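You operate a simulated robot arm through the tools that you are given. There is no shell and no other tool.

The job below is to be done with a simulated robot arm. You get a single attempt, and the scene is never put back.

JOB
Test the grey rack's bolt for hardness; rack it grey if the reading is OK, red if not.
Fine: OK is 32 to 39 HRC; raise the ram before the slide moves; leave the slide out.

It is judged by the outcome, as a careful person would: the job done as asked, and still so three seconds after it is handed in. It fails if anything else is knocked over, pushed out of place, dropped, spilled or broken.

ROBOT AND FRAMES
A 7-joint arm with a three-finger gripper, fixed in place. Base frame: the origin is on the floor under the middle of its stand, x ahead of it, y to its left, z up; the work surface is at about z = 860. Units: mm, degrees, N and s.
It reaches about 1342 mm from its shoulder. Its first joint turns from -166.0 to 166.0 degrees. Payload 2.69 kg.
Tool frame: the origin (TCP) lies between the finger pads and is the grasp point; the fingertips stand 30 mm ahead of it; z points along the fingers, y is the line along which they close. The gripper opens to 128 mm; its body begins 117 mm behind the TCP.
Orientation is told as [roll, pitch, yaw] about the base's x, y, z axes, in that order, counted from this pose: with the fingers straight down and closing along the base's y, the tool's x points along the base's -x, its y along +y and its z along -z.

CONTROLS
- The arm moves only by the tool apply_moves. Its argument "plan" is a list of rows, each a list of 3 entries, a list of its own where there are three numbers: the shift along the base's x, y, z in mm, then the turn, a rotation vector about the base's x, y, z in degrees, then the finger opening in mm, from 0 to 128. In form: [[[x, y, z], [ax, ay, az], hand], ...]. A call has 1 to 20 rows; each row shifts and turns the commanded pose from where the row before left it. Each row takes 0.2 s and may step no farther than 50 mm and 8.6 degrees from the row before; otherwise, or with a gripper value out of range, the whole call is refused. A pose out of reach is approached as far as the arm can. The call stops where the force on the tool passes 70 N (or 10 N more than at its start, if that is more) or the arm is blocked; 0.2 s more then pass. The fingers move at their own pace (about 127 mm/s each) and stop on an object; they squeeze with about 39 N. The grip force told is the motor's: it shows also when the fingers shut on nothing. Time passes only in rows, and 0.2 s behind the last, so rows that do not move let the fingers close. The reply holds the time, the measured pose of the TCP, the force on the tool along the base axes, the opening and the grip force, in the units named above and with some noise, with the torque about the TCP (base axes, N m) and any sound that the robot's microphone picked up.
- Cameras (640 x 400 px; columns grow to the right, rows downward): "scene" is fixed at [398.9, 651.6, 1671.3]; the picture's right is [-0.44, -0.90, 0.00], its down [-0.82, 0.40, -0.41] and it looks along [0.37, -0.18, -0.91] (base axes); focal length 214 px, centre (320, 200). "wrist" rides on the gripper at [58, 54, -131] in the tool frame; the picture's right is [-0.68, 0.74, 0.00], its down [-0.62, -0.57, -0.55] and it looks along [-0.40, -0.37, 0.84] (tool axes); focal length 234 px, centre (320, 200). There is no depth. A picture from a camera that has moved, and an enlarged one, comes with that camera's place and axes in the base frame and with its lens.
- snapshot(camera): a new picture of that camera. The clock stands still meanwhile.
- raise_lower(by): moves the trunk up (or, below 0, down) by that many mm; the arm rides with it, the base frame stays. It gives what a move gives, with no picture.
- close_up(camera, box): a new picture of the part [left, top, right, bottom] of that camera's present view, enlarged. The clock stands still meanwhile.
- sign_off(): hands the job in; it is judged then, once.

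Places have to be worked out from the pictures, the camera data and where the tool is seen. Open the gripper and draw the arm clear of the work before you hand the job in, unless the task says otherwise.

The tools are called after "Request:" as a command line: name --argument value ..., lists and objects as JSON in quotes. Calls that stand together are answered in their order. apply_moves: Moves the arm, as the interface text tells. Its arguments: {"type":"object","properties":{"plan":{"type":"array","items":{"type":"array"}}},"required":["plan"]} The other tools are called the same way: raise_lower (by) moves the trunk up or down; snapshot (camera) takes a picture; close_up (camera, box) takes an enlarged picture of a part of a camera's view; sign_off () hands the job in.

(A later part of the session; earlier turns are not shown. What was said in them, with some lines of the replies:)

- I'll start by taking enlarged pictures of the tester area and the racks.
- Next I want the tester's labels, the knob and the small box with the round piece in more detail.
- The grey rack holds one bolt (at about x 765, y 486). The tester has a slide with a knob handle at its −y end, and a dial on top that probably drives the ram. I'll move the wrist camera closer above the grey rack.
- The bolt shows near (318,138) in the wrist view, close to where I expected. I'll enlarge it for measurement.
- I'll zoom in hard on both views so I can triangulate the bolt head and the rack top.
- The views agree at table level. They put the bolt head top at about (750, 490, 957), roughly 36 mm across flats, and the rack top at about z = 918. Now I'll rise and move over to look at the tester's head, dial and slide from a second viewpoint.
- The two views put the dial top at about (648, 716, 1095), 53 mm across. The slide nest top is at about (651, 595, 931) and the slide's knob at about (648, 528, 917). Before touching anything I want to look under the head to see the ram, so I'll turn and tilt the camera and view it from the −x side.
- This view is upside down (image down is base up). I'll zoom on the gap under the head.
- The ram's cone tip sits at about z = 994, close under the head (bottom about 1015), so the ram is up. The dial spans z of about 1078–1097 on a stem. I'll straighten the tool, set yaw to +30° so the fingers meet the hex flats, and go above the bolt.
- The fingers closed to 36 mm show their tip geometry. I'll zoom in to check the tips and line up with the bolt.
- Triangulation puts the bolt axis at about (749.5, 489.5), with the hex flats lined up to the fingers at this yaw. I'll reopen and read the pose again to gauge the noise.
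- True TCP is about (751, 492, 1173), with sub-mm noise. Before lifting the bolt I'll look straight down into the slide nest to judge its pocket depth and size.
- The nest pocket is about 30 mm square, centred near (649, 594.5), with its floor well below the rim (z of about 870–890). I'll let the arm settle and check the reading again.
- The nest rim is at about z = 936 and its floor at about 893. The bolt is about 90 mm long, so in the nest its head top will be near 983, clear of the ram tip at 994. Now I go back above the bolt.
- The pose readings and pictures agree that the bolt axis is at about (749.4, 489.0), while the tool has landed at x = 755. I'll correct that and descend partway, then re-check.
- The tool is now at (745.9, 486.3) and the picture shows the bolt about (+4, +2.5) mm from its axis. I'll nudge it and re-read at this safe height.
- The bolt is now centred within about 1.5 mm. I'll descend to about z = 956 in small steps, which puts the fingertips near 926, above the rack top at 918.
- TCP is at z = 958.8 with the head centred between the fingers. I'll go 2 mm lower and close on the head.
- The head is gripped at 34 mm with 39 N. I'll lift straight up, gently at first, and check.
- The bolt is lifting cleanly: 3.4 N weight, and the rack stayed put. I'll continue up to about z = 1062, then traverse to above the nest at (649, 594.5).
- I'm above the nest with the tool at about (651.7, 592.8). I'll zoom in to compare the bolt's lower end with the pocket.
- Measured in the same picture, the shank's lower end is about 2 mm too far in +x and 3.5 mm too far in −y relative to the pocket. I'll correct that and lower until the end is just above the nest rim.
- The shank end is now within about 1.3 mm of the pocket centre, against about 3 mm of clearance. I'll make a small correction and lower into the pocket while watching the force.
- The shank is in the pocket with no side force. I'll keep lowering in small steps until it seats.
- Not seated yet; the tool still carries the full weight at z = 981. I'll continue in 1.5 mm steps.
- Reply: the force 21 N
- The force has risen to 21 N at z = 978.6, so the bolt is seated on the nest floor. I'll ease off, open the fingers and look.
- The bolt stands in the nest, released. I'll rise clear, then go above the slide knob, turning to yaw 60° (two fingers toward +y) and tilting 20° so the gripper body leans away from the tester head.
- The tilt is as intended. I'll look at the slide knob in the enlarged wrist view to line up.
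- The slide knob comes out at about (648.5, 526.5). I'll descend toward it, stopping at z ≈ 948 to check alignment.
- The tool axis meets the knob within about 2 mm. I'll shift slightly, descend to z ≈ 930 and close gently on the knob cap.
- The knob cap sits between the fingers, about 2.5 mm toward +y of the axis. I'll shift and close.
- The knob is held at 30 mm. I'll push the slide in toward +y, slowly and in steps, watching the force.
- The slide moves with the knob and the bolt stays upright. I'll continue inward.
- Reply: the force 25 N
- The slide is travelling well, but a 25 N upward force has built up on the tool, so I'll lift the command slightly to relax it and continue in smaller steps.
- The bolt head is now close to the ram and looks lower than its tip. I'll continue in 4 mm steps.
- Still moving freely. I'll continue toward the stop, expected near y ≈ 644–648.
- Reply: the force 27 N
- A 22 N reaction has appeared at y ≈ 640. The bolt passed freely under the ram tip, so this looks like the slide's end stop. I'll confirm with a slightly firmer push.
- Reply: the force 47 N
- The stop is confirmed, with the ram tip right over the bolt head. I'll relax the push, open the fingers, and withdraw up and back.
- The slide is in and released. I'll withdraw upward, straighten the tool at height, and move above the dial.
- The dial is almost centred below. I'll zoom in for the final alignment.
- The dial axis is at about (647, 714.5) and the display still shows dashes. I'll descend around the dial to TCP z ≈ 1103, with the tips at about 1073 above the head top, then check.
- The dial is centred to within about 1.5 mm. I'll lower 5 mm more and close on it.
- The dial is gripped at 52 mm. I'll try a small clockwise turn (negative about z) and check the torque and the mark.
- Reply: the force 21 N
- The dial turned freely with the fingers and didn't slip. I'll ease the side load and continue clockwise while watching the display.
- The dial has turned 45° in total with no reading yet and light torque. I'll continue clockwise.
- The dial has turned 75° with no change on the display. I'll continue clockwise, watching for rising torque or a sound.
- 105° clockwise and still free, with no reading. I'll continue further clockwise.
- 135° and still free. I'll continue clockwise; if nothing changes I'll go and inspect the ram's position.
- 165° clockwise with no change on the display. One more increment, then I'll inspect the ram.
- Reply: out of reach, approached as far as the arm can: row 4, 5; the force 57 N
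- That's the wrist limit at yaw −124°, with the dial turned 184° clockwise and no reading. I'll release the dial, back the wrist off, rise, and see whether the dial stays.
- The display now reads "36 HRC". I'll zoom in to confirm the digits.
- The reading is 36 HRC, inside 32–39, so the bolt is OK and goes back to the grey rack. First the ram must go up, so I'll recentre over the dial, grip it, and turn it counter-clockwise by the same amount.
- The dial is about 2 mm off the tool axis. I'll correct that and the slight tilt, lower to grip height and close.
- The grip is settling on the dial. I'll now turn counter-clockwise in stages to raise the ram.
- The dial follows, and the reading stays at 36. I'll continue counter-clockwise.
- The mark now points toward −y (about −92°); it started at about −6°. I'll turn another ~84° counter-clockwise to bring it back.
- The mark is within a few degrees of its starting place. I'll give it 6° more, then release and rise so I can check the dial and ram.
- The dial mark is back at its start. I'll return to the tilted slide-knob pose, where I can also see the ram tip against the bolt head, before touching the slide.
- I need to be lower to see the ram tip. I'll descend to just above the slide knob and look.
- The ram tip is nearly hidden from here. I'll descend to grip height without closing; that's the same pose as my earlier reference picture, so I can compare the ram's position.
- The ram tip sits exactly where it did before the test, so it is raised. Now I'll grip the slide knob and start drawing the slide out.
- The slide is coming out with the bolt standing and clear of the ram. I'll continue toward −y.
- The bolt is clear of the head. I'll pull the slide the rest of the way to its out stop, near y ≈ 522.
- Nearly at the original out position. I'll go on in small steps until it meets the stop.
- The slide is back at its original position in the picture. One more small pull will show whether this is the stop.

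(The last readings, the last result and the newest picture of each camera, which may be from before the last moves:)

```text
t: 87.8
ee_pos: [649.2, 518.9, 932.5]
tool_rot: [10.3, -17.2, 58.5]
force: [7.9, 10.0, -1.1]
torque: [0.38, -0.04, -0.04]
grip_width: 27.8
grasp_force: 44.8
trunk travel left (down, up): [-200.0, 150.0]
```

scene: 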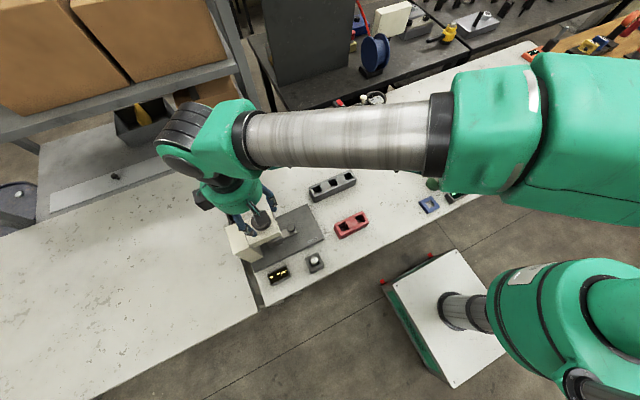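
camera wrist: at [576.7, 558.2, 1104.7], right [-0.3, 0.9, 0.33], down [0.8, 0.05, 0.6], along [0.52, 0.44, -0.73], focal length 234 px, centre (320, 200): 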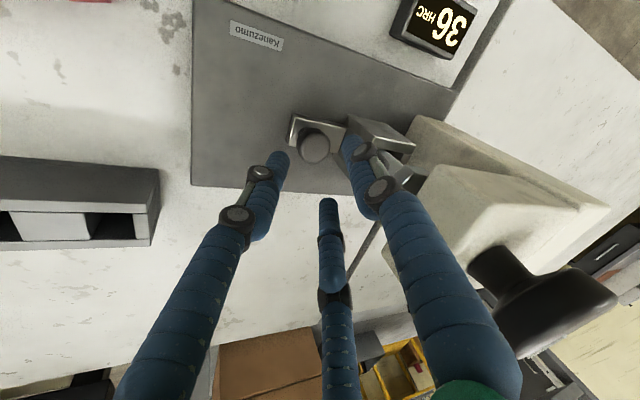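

A 10 N reaction shows the slide is against its out stop. I'll release the knob, rise clear, straighten, return to yaw 30° and look at the bolt in the nest.

Request:
apply_moves --plan '[[[0, 1, 0], [0, 0, 0], 24], [[0, 0, 0], [0, 0, 0], 34], [[0, 0, 0], [0, 0, 0], 46], [[0, 0, 20], [0, 0, 0], 46], [[0, 0, 35], [0, 0, 0], 46], [[0, 0, 45], [0, 0, 0], 60], [[0, 0, 45], [0, 0, 0], 70], [[0, 0, 0], [-6.7, 0, 0], 80], [[0, 0, 0], [-6.7, 0, 0], 80], [[0, 0, 0], [-6.6, 0, -7.5], 80], [[0, 0, 0], [0, 0, -7.5], 80], [[0, 20, 0], [0, 0, -7.5], 80], [[0, 25, 0], [0, 0, -7.5], 80], [[0, 28, 0], [0, 0, 0], 80], [[0, 0, 0], [0, 0, 0], 80], [[0, 0, 0], [0, 0, 0], 80]]'

Request:
snapshot --camera "wrist"

Request:
close_up --camera "wrist" --box '[240, 80, 400, 220]'

Request:
close_up --camera "scene" --box '[270, 180, 350, 250]'

```text
refused: row 10 steps farther than a row can; nothing moved
```

```text
taken
camera wrist: at [574.6, 451.2, 1046.4], right [-0.3, 0.9, 0.33], down [0.8, 0.05, 0.6], along [0.52, 0.44, -0.73], focal length 234 px, centre (320, 200)
```

wrist: 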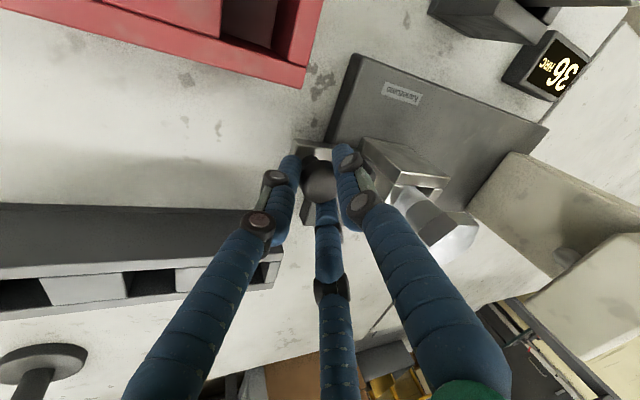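

```text
2.86 times, centred on (320, 150) of wrist
camera zoom: at [574.6, 451.2, 1046.4], right [-0.3, 0.9, 0.33], down [0.8, 0.05, 0.6], along [0.52, 0.44, -0.73], focal length 669 px, centre (320, 343)
```

zoom: 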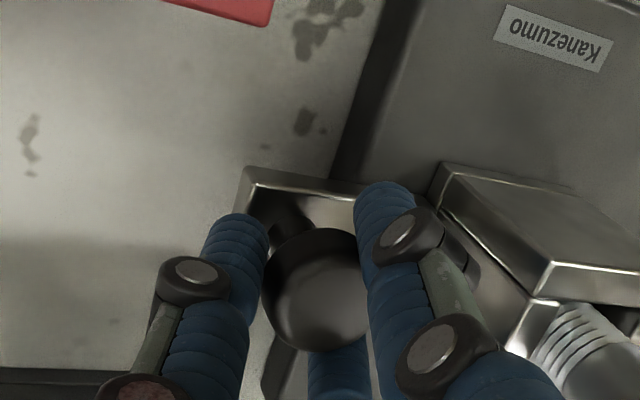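

```text
5.71 times, centred on (310, 215) of scene
camera zoom: at [398.9, 651.6, 1671.3], right [-0.44, -0.9, 0.0], down [-0.82, 0.4, -0.41], along [0.37, -0.18, -0.91], focal length 1226 px, centre (377, 114)
```

zoom: 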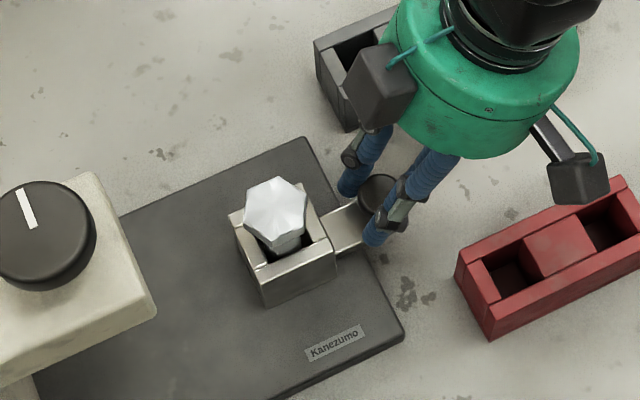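

The call was refused because one row combined two turns and went over the limit; nothing moved. I'll resend it with the turns separated.

Request:
apply_moves --plan '[[[0, 1, 0], [0, 0, 0], 24], [[0, 0, 0], [0, 0, 0], 34], [[0, 0, 0], [0, 0, 0], 46], [[0, 0, 20], [0, 0, 0], 46], [[0, 0, 35], [0, 0, 0], 46], [[0, 0, 45], [0, 0, 0], 60], [[0, 0, 45], [0, 0, 0], 70], [[0, 0, 0], [-6.7, 0, 0], 80], [[0, 0, 0], [-6.7, 0, 0], 80], [[0, 0, 0], [-6.6, 0, 0], 80], [[0, 0, 0], [0, 0, -7.5], 80], [[0, 0, 0], [0, 0, -7.5], 80], [[0, 20, 0], [0, 0, -7.5], 80], [[0, 25, 0], [0, 0, -7.5], 80], [[0, 28, 0], [0, 0, 0], 80], [[0, 0, 0], [0, 0, 0], 80], [[0, 0, 0], [0, 0, 0], 80]]'

Request:
snapshot --camera "wrist"

Request:
close_up --camera "wrist" --box '[240, 80, 400, 220]'

Request:
close_up --camera "scene" --box '[270, 180, 350, 250]'

```text
t: 91.4
ee_pos: [650.0, 592.6, 1078.1]
tool_rot: [-0.1, 0.1, 30.0]
force: [-1.1, -0.5, -0.8]
torque: [0.06, 0.0, -0.03]
grip_width: 80.1
grasp_force: 0.1
trunk travel left (down, up): [-200.0, 150.0]
```

```text
taken
camera wrist: at [572.7, 608.1, 1208.6], right [0.22, 0.98, 0.0], down [0.82, -0.18, 0.55], along [0.54, -0.12, -0.84], focal length 234 px, centre (320, 200)
```

wrist: 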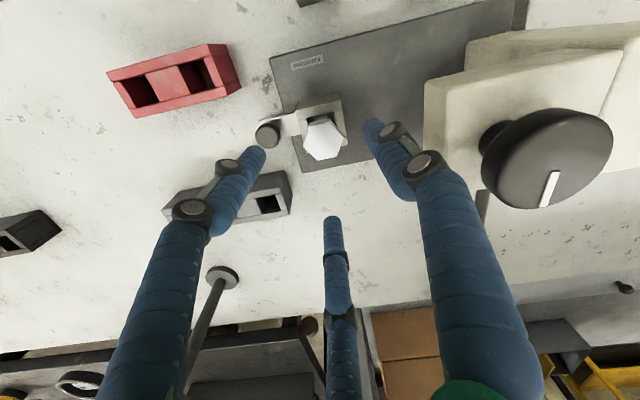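

```text
2.86 times, centred on (320, 150) of wrist
camera zoom: at [572.7, 608.1, 1208.6], right [0.22, 0.98, 0.0], down [0.82, -0.18, 0.55], along [0.54, -0.12, -0.84], focal length 669 px, centre (320, 343)
```

zoom: 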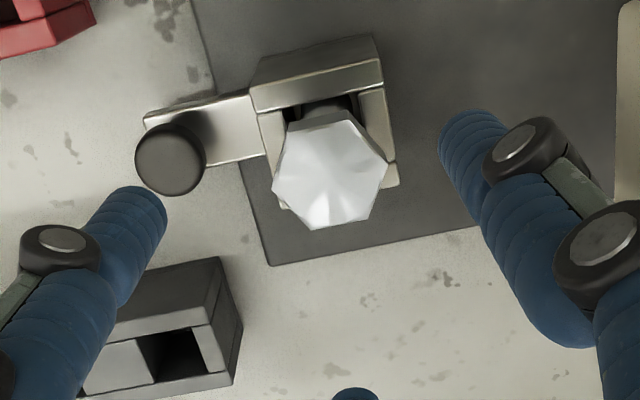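

```text
5.71 times, centred on (310, 215) of scene
camera zoom: at [398.9, 651.6, 1671.3], right [-0.44, -0.9, 0.0], down [-0.82, 0.4, -0.41], along [0.37, -0.18, -0.91], focal length 1226 px, centre (377, 114)
```

zoom: 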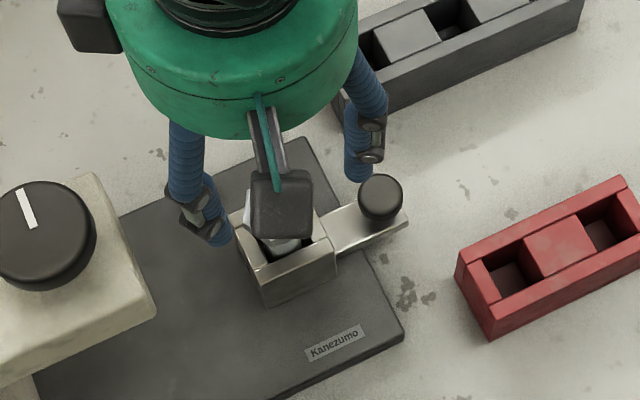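

The bolt stands in the nest in the same orientation, about 3.5 mm toward +y of the tool axis. I'll shift and descend partway.

Request:
apply_moves --plan '[[[0, 3.3, 0], [0, 0, 0], 80], [[0, 0, -25], [0, 0, 0], 80], [[0, 0, -25], [0, 0, 0], 80], [[0, 0, -15], [0, 0, 0], 80], [[0, 0, 0], [0, 0, 0], 80], [[0, 0, 0], [0, 0, 0], 80]]'

Request:
close_up --camera "wrist" --box '[220, 80, 420, 240]'

```text
t: 92.8
ee_pos: [648.2, 596.8, 1013.2]
tool_rot: [-0.1, 0.0, 30.0]
force: [0.5, 0.9, 0.0]
torque: [0.0, -0.01, 0.0]
grip_width: 80.0
grasp_force: 0.0
trunk travel left (down, up): [-200.0, 150.0]
```

```text
2.50 times, centred on (320, 160) of wrist
camera zoom: at [570.7, 612.1, 1144.0], right [0.22, 0.98, 0.0], down [0.82, -0.18, 0.55], along [0.54, -0.12, -0.84], focal length 585 px, centre (320, 300)
```

zoom: 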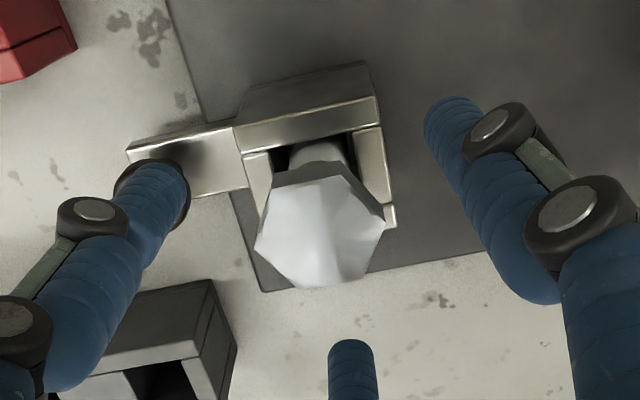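

It's centred now. I'll descend to the grip height of about z ≈ 979 and close on the head.

Request:
apply_moves --plan '[[[0.7, 0, -15], [0, 0, 0], 80], [[0, 0, -12], [0, 0, 0], 80], [[0, 0, -6], [0, 0, 0], 80], [[0, 0, 0], [0, 0, 0], 80], [[0, 0, 0], [0, 0, 0], 80]]'

Request:
close_up --camera "wrist" --box '[220, 80, 420, 240]'

```text
t: 94.0
ee_pos: [649.5, 596.0, 978.8]
tool_rot: [-0.1, 0.1, 30.0]
force: [-0.6, 0.7, 0.1]
torque: [-0.02, -0.01, 0.0]
grip_width: 80.0
grasp_force: 0.1
trunk travel left (down, up): [-200.0, 150.0]
```

```text
2.50 times, centred on (320, 160) of wrist
camera zoom: at [572.2, 611.2, 1109.9], right [0.22, 0.98, 0.0], down [0.82, -0.18, 0.55], along [0.54, -0.12, -0.84], focal length 585 px, centre (320, 300)
```

zoom: 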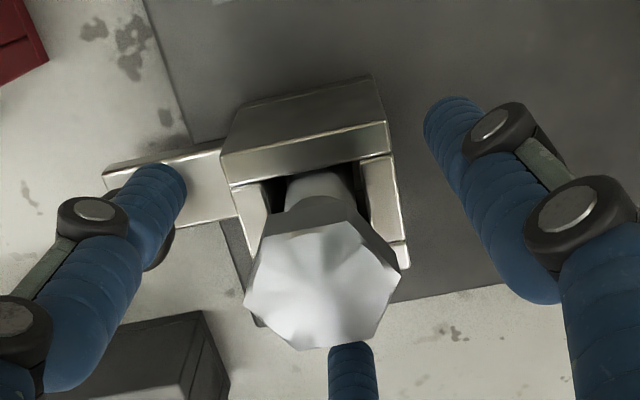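

The head is centred between the fingers at z = 978.8. I'll close on it and lift gently.

Request:
apply_moves --plan '[[[0, 0, 0], [0, 0, 0], 60], [[0, 0, 0], [0, 0, 0], 42], [[0, 0, 0], [0, 0, 0], 26], [[0, 0, 0], [0, 0, 0], 26], [[0, 0, 0], [0, 0, 0], 26], [[0, 0, 0], [0, 0, 0], 26]]'

Request:
apply_moves --plan '[[[0, 0, 6], [0, 0, 0], 26], [[0, 0, 10], [0, 0, 0], 26], [[0, 0, 15], [0, 0, 0], 26], [[0, 0, 0], [0, 0, 0], 26]]'

Request:
close_up --camera "wrist" --box '[220, 80, 420, 240]'

```text
t: 95.4
ee_pos: [649.2, 595.7, 979.0]
tool_rot: [0.0, 0.0, 30.1]
force: [0.8, 0.7, 1.2]
torque: [0.09, -0.07, -0.04]
grip_width: 34.2
grasp_force: 39.2
trunk travel left (down, up): [-200.0, 150.0]
```

```text
t: 96.4
ee_pos: [649.0, 596.7, 1009.0]
tool_rot: [0.0, 0.2, 30.0]
force: [0.2, 0.8, -3.9]
torque: [0.0, -0.02, -0.07]
grip_width: 34.1
grasp_force: 39.4
trunk travel left (down, up): [-200.0, 150.0]
```

```text
2.50 times, centred on (320, 160) of wrist
camera zoom: at [572.0, 612.4, 1141.0], right [0.22, 0.98, 0.0], down [0.82, -0.18, 0.55], along [0.53, -0.12, -0.84], focal length 585 px, centre (320, 300)
```

zoom: 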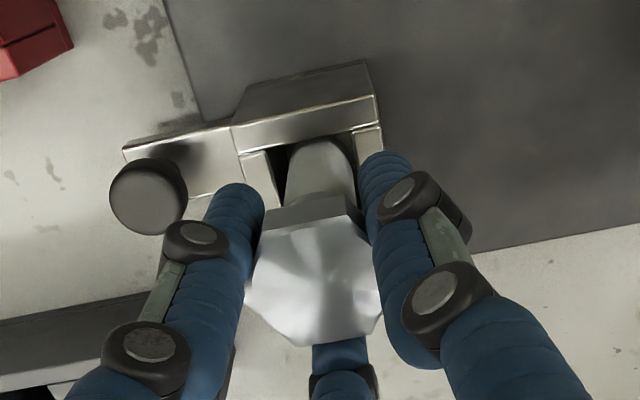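

The bolt is lifted at full weight and the slide stayed out. I'll raise to about z = 1066 and go back above the empty socket in the grey rack.

Request:
apply_moves --plan '[[[0, 0, 28], [0, 0, 0], 26], [[0, 0, 29], [0, 0, 0], 26], [[25, -26, 0], [0, 0, 0], 26], [[25, -27, 0], [0, 0, 0], 26], [[25, -27, 0], [0, 0, 0], 26], [[23.5, -26, 0], [0, 0, 0], 26], [[0, 0, 0], [0, 0, 0], 26], [[0, 0, 0], [0, 0, 0], 26]]'

Request:
apply_moves --plan '[[[0, 0, 0], [0, 0, 0], 26]]'

Request:
snapshot --camera "wrist"

Request:
close_up --camera "wrist" --box '[265, 85, 375, 225]'

Request:
close_up --camera "wrist" --box '[280, 90, 360, 160]'

```text
t: 98.2
ee_pos: [749.3, 487.2, 1069.0]
tool_rot: [0.0, 0.0, 30.1]
force: [-0.2, 0.3, -3.6]
torque: [0.02, 0.0, 0.0]
grip_width: 34.0
grasp_force: 38.7
trunk travel left (down, up): [-200.0, 150.0]
```

```text
t: 98.6
ee_pos: [749.8, 487.8, 1067.7]
tool_rot: [0.0, 0.2, 30.1]
force: [-0.6, -0.1, -3.7]
torque: [-0.04, -0.04, 0.0]
grip_width: 34.3
grasp_force: 39.1
trunk travel left (down, up): [-200.0, 150.0]
```

```text
taken
camera wrist: at [673.0, 503.9, 1198.9], right [0.22, 0.98, 0.0], down [0.82, -0.18, 0.55], along [0.53, -0.12, -0.84], focal length 234 px, centre (320, 200)
```

wrist: 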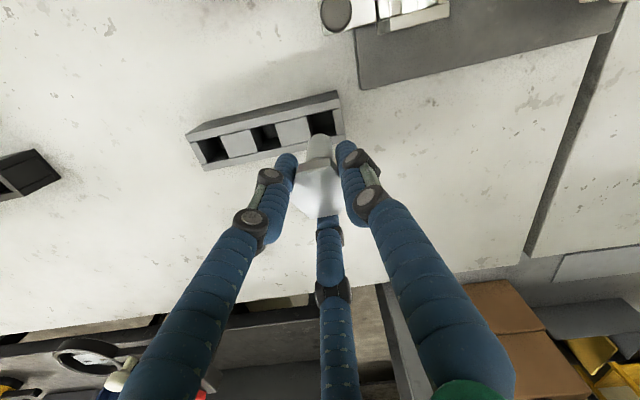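

```text
2.86 times, centred on (320, 155) of wrist
camera zoom: at [673.0, 503.9, 1198.9], right [0.22, 0.98, 0.0], down [0.82, -0.18, 0.55], along [0.53, -0.12, -0.84], focal length 669 px, centre (320, 329)
```

zoom: 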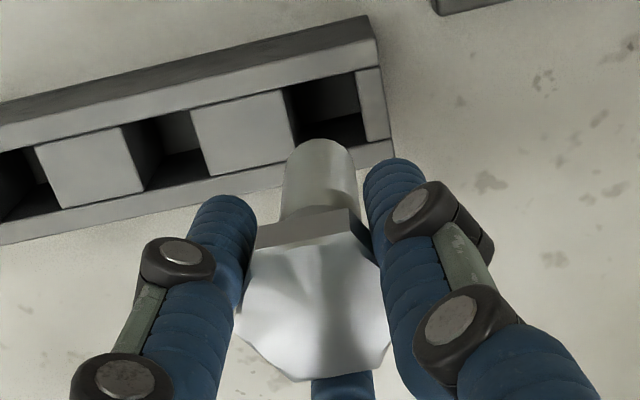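

```text
5.71 times, centred on (320, 125) of wrist
camera zoom: at [673.0, 503.9, 1198.9], right [0.22, 0.98, 0.0], down [0.82, -0.18, 0.55], along [0.53, -0.12, -0.84], focal length 1338 px, centre (320, 629)
```

zoom: 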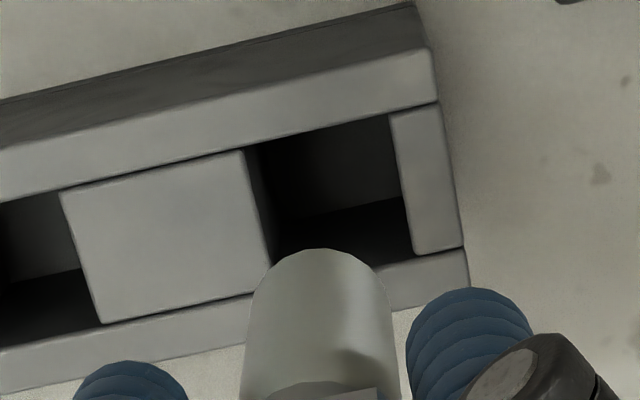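

The socket centre comes out at about (748.0, 489.4) and the shank end at about (748.7, 486.6). I'll shift by (−0.5, +2.5) and lower to just above the rack.

Request:
apply_moves --plan '[[[-0.5, 2.3, 0], [0, 0, 0], 26], [[0, 0, -20], [0, 0, 0], 26], [[0, 0, -22], [0, 0, 0], 26], [[0, 0, 0], [0, 0, 0], 26], [[0, 0, 0], [0, 0, 0], 26]]'

Request:
close_up --camera "wrist" --box '[280, 90, 360, 160]'

Request:
close_up --camera "scene" --box '[285, 130, 365, 210]'

```text
t: 99.8
ee_pos: [748.7, 490.4, 1025.0]
tool_rot: [-0.1, 0.0, 30.0]
force: [0.2, 0.1, -3.8]
torque: [-0.04, 0.01, 0.01]
grip_width: 34.4
grasp_force: 39.2
trunk travel left (down, up): [-200.0, 150.0]
```

```text
5.71 times, centred on (320, 125) of wrist
camera zoom: at [671.8, 506.5, 1156.0], right [0.22, 0.98, 0.0], down [0.82, -0.18, 0.55], along [0.53, -0.12, -0.84], focal length 1338 px, centre (320, 629)
```

zoom: 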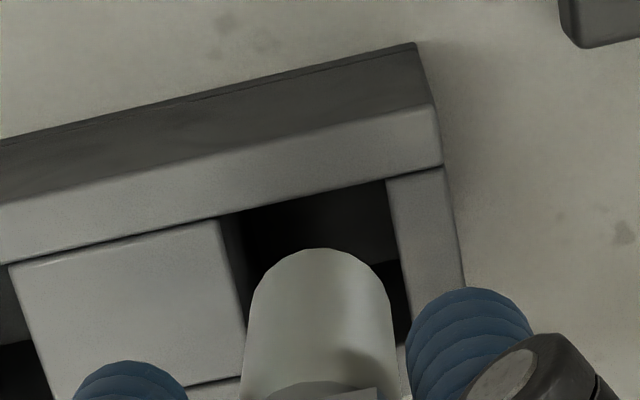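

```text
5.00 times, centred on (325, 170) of scene
camera zoom: at [398.9, 651.6, 1671.3], right [-0.44, -0.9, 0.0], down [-0.82, 0.4, -0.41], along [0.37, -0.18, -0.91], focal length 1072 px, centre (295, 350)
```

zoom: 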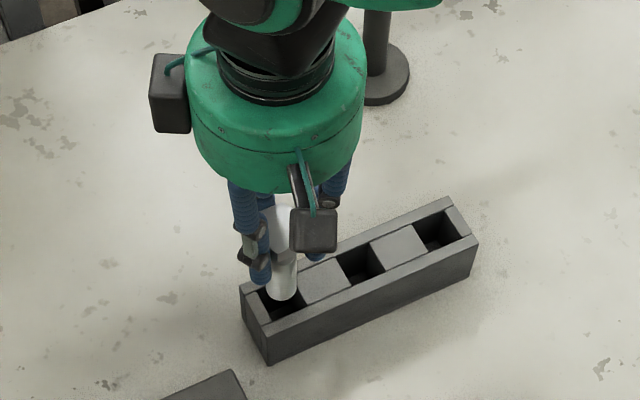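

The alignment is within 1 mm. I'll lower into the socket step by step.

Request:
apply_moves --plan '[[[0.4, 0, -8], [0, 0, 0], 26], [[0, 0, -8], [0, 0, 0], 26], [[0, 0, -8], [0, 0, 0], 26], [[0, 0, -8], [0, 0, 0], 26], [[0, 0, 0], [0, 0, 0], 26]]'

Request:
close_up --camera "wrist" --box '[265, 85, 375, 225]'

```text
t: 101.0
ee_pos: [750.0, 493.1, 992.1]
tool_rot: [-0.1, 0.1, 30.0]
force: [0.0, 0.4, -4.1]
torque: [0.01, 0.01, 0.01]
grip_width: 34.5
grasp_force: 39.1
trunk travel left (down, up): [-200.0, 150.0]
```

```text
2.86 times, centred on (320, 155) of wrist
camera zoom: at [672.4, 508.1, 1123.1], right [0.22, 0.98, 0.0], down [0.82, -0.18, 0.55], along [0.53, -0.12, -0.84], focal length 669 px, centre (320, 329)
```

zoom: 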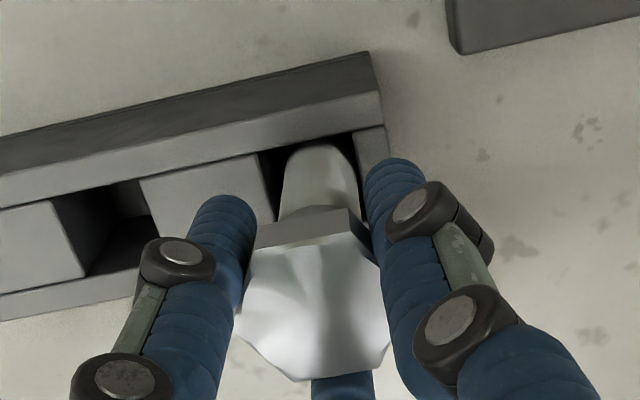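

The shank is in the socket but has drifted about 2–3 mm toward +y. I'll recentre and continue down.

Request:
apply_moves --plan '[[[-0.5, -2, 0], [0, 0, 0], 26], [[0, 0, 0], [0, 0, 0], 26], [[0, 0, 0], [0, 0, 0], 26]]'

Request:
close_up --camera "wrist" --box '[265, 85, 375, 225]'

```text
t: 101.8
ee_pos: [749.2, 489.6, 992.2]
tool_rot: [-0.1, 0.1, 30.0]
force: [0.3, -0.2, -4.5]
torque: [0.01, 0.02, 0.01]
grip_width: 34.2
grasp_force: 39.2
trunk travel left (down, up): [-200.0, 150.0]
```

```text
2.86 times, centred on (320, 155) of wrist
camera zoom: at [672.1, 505.8, 1123.2], right [0.22, 0.98, 0.0], down [0.82, -0.18, 0.55], along [0.53, -0.12, -0.84], focal length 669 px, centre (320, 329)
```

zoom: 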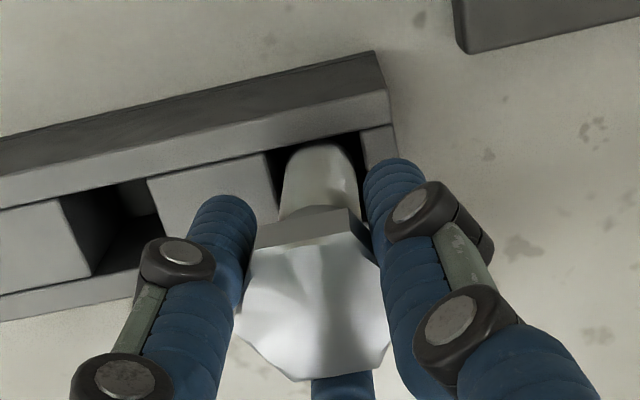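

It's centred again with no side force. I'll continue down toward the seat at z ≈ 957.

Request:
apply_moves --plan '[[[0, 0, -7], [0, 0, 0], 26], [[0, 0, -7], [0, 0, 0], 26], [[0, 0, -7], [0, 0, 0], 26], [[0, 0, -6], [0, 0, 0], 26], [[0, 0, 0], [0, 0, 0], 26]]'

Request:
apply_moves --plan '[[[0, 0, -2], [0, 0, 0], 26], [[0, 0, -2], [0, 0, 0], 26], [[0, 0, 0], [0, 0, 0], 26]]'

```text
t: 103.0
ee_pos: [747.2, 492.1, 965.1]
tool_rot: [0.0, 0.0, 30.0]
force: [0.6, 0.2, -4.0]
torque: [0.02, 0.01, 0.01]
grip_width: 34.2
grasp_force: 38.9
trunk travel left (down, up): [-200.0, 150.0]
```

```text
t: 103.8
ee_pos: [747.0, 491.8, 961.3]
tool_rot: [0.0, 0.1, 30.0]
force: [0.6, 1.0, -3.6]
torque: [0.02, 0.0, 0.01]
grip_width: 34.2
grasp_force: 38.8
trunk travel left (down, up): [-200.0, 150.0]
```

Still carrying the weight at z = 961. I'll continue in 1.5 mm steps to contact.

Request:
apply_moves --plan '[[[0.5, -1, -1.5], [0, 0, 0], 26], [[0, 0, -1.5], [0, 0, 0], 26], [[0, 0, 0], [0, 0, 0], 26]]'

Request:
apply_moves --plan '[[[0, 0, -1.5], [0, 0, 0], 26], [[0, 0, 0], [0, 0, 0], 26]]'

```text
t: 104.6
ee_pos: [748.2, 489.8, 956.7]
tool_rot: [0.1, 0.1, 30.0]
force: [0.9, -0.8, -3.0]
torque: [0.02, 0.02, 0.04]
grip_width: 34.5
grasp_force: 39.3
trunk travel left (down, up): [-200.0, 150.0]
```

```text
t: 105.2
ee_pos: [748.7, 489.7, 958.2]
tool_rot: [-0.1, 0.1, 29.9]
force: [-2.6, 0.0, 5.9]
torque: [0.07, 0.36, 0.03]
grip_width: 34.2
grasp_force: 38.9
trunk travel left (down, up): [-200.0, 150.0]
```

The force has turned positive (+6 N), so the bolt is resting on the socket floor. I'll open the fingers.

Request:
apply_moves --plan '[[[0, 0, 0.5], [0, 0, 0], 32], [[0, 0, 0], [0, 0, 0], 44], [[0, 0, 0], [0, 0, 0], 60], [[0, 0, 0], [0, 0, 0], 84], [[0, 0, 0], [0, 0, 0], 84]]'

Request:
close_up --camera "wrist" --box '[220, 80, 420, 240]'

Request:
close_up --camera "scene" --box '[285, 140, 365, 210]'

```text
t: 106.4
ee_pos: [747.3, 490.2, 960.0]
tool_rot: [0.0, 0.1, 30.0]
force: [0.1, -0.1, 0.3]
torque: [-0.02, 0.01, -0.02]
grip_width: 84.1
grasp_force: 0.0
trunk travel left (down, up): [-200.0, 150.0]
```

```text
2.50 times, centred on (320, 160) of wrist
camera zoom: at [671.3, 506.0, 1088.9], right [0.22, 0.98, 0.0], down [0.82, -0.18, 0.55], along [0.54, -0.12, -0.84], focal length 585 px, centre (320, 300)
```

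zoom: 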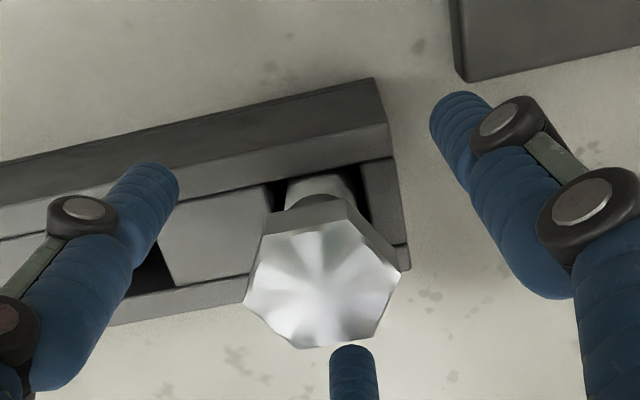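

```text
5.71 times, centred on (325, 175) of scene
camera zoom: at [398.9, 651.6, 1671.3], right [-0.44, -0.9, 0.0], down [-0.82, 0.4, -0.41], along [0.37, -0.18, -0.91], focal length 1226 px, centre (291, 343)
```

zoom: 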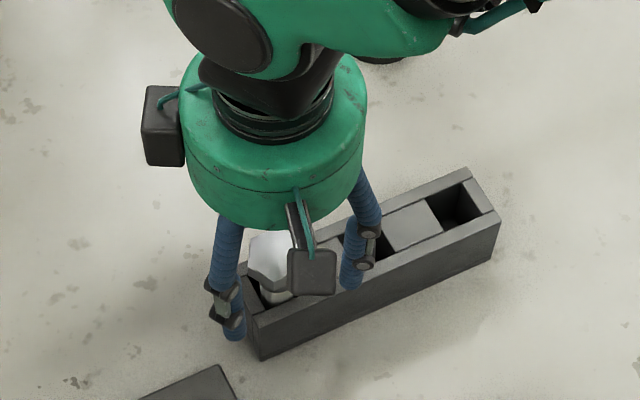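

The bolt stands in its grey socket. I'll rise straight up and draw the arm well clear.

Request:
apply_moves --plan '[[[0, 0, 15], [0, 0, 0], 84], [[0, 0, 30], [0, 0, 0], 84], [[0, 0, 40], [0, 0, 0], 90], [[0, 0, 45], [0, 0, 0], 100], [[0, 0, 45], [0, 0, 0], 128], [[0, 0, 45], [0, 0, 0], 128], [[-15, -10, 45], [0, 0, 0], 128], [[-30, -15, 30], [0, 0, 0], 128], [[-40, -15, 20], [0, 0, 0], 128], [[-40, -15, 20], [0, 0, 0], 128], [[-40, -20, 20], [0, 0, 0], 128], [[0, 0, 0], [0, 0, 0], 128]]'

Request:
snapshot --camera "scene"

Request:
close_up --camera "scene" --box '[210, 160, 390, 300]'

Request:
snapshot --camera "wrist"

```text
t: 109.0
ee_pos: [580.0, 416.8, 1312.6]
tool_rot: [0.0, 0.0, 30.0]
force: [-0.8, -0.8, 0.9]
torque: [0.04, -0.08, -0.02]
grip_width: 127.9
grasp_force: 0.1
trunk travel left (down, up): [-200.0, 150.0]
```

```text
taken
```

scene: 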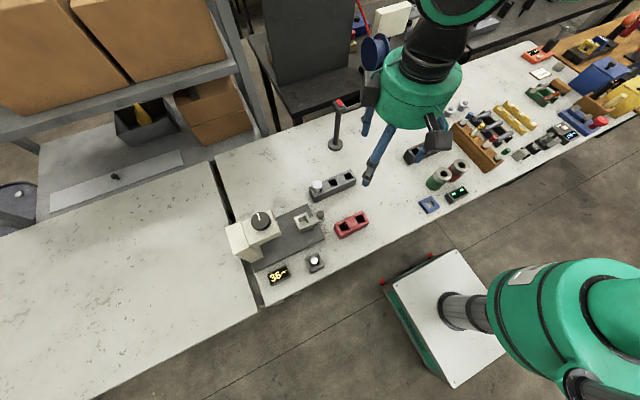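

```text
2.86 times, centred on (300, 230) of scene
camera zoom: at [398.9, 651.6, 1671.3], right [-0.44, -0.9, 0.0], down [-0.82, 0.4, -0.41], along [0.37, -0.18, -0.91], focal length 613 px, centre (377, 114)
```

zoom: 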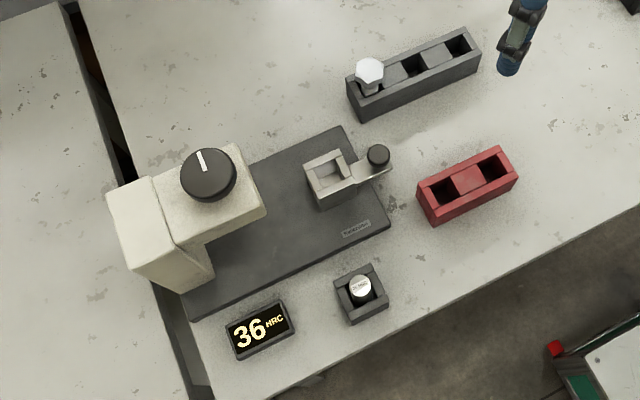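

```text
taken
camera wrist: at [503.0, 432.2, 1444.2], right [0.22, 0.98, 0.0], down [0.82, -0.18, 0.55], along [0.54, -0.12, -0.84], focal length 234 px, centre (320, 200)
```

wrist: 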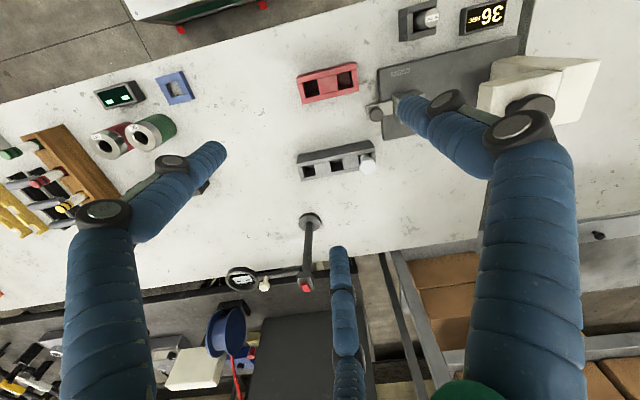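

The final picture matches the start. The bolt is back upright in the grey rack, the slide is out and empty, the dial is at its starting mark with the ram up, and the display reads 36 HRC. Nothing else has moved and the arm is clear with the gripper open, so I'm handing in.

Request:
sign_off

```text
The job is handed in.
```

The bolt read 36 HRC, inside your 32 to 39 range, so I put it back in its original socket in the grey rack.

- **Ram:** I raised it before the slide moved, by turning the dial back to its starting mark. I then checked that the tip was back at its original height.
- **Slide:** it is empty and pulled out against its stop.
- **Everything else:** the final picture shows nothing else out of place. The gripper is open and the arm is clear of the bench.

I did not check the tester against the 35 HRC reference piece, since you only asked for the reading.
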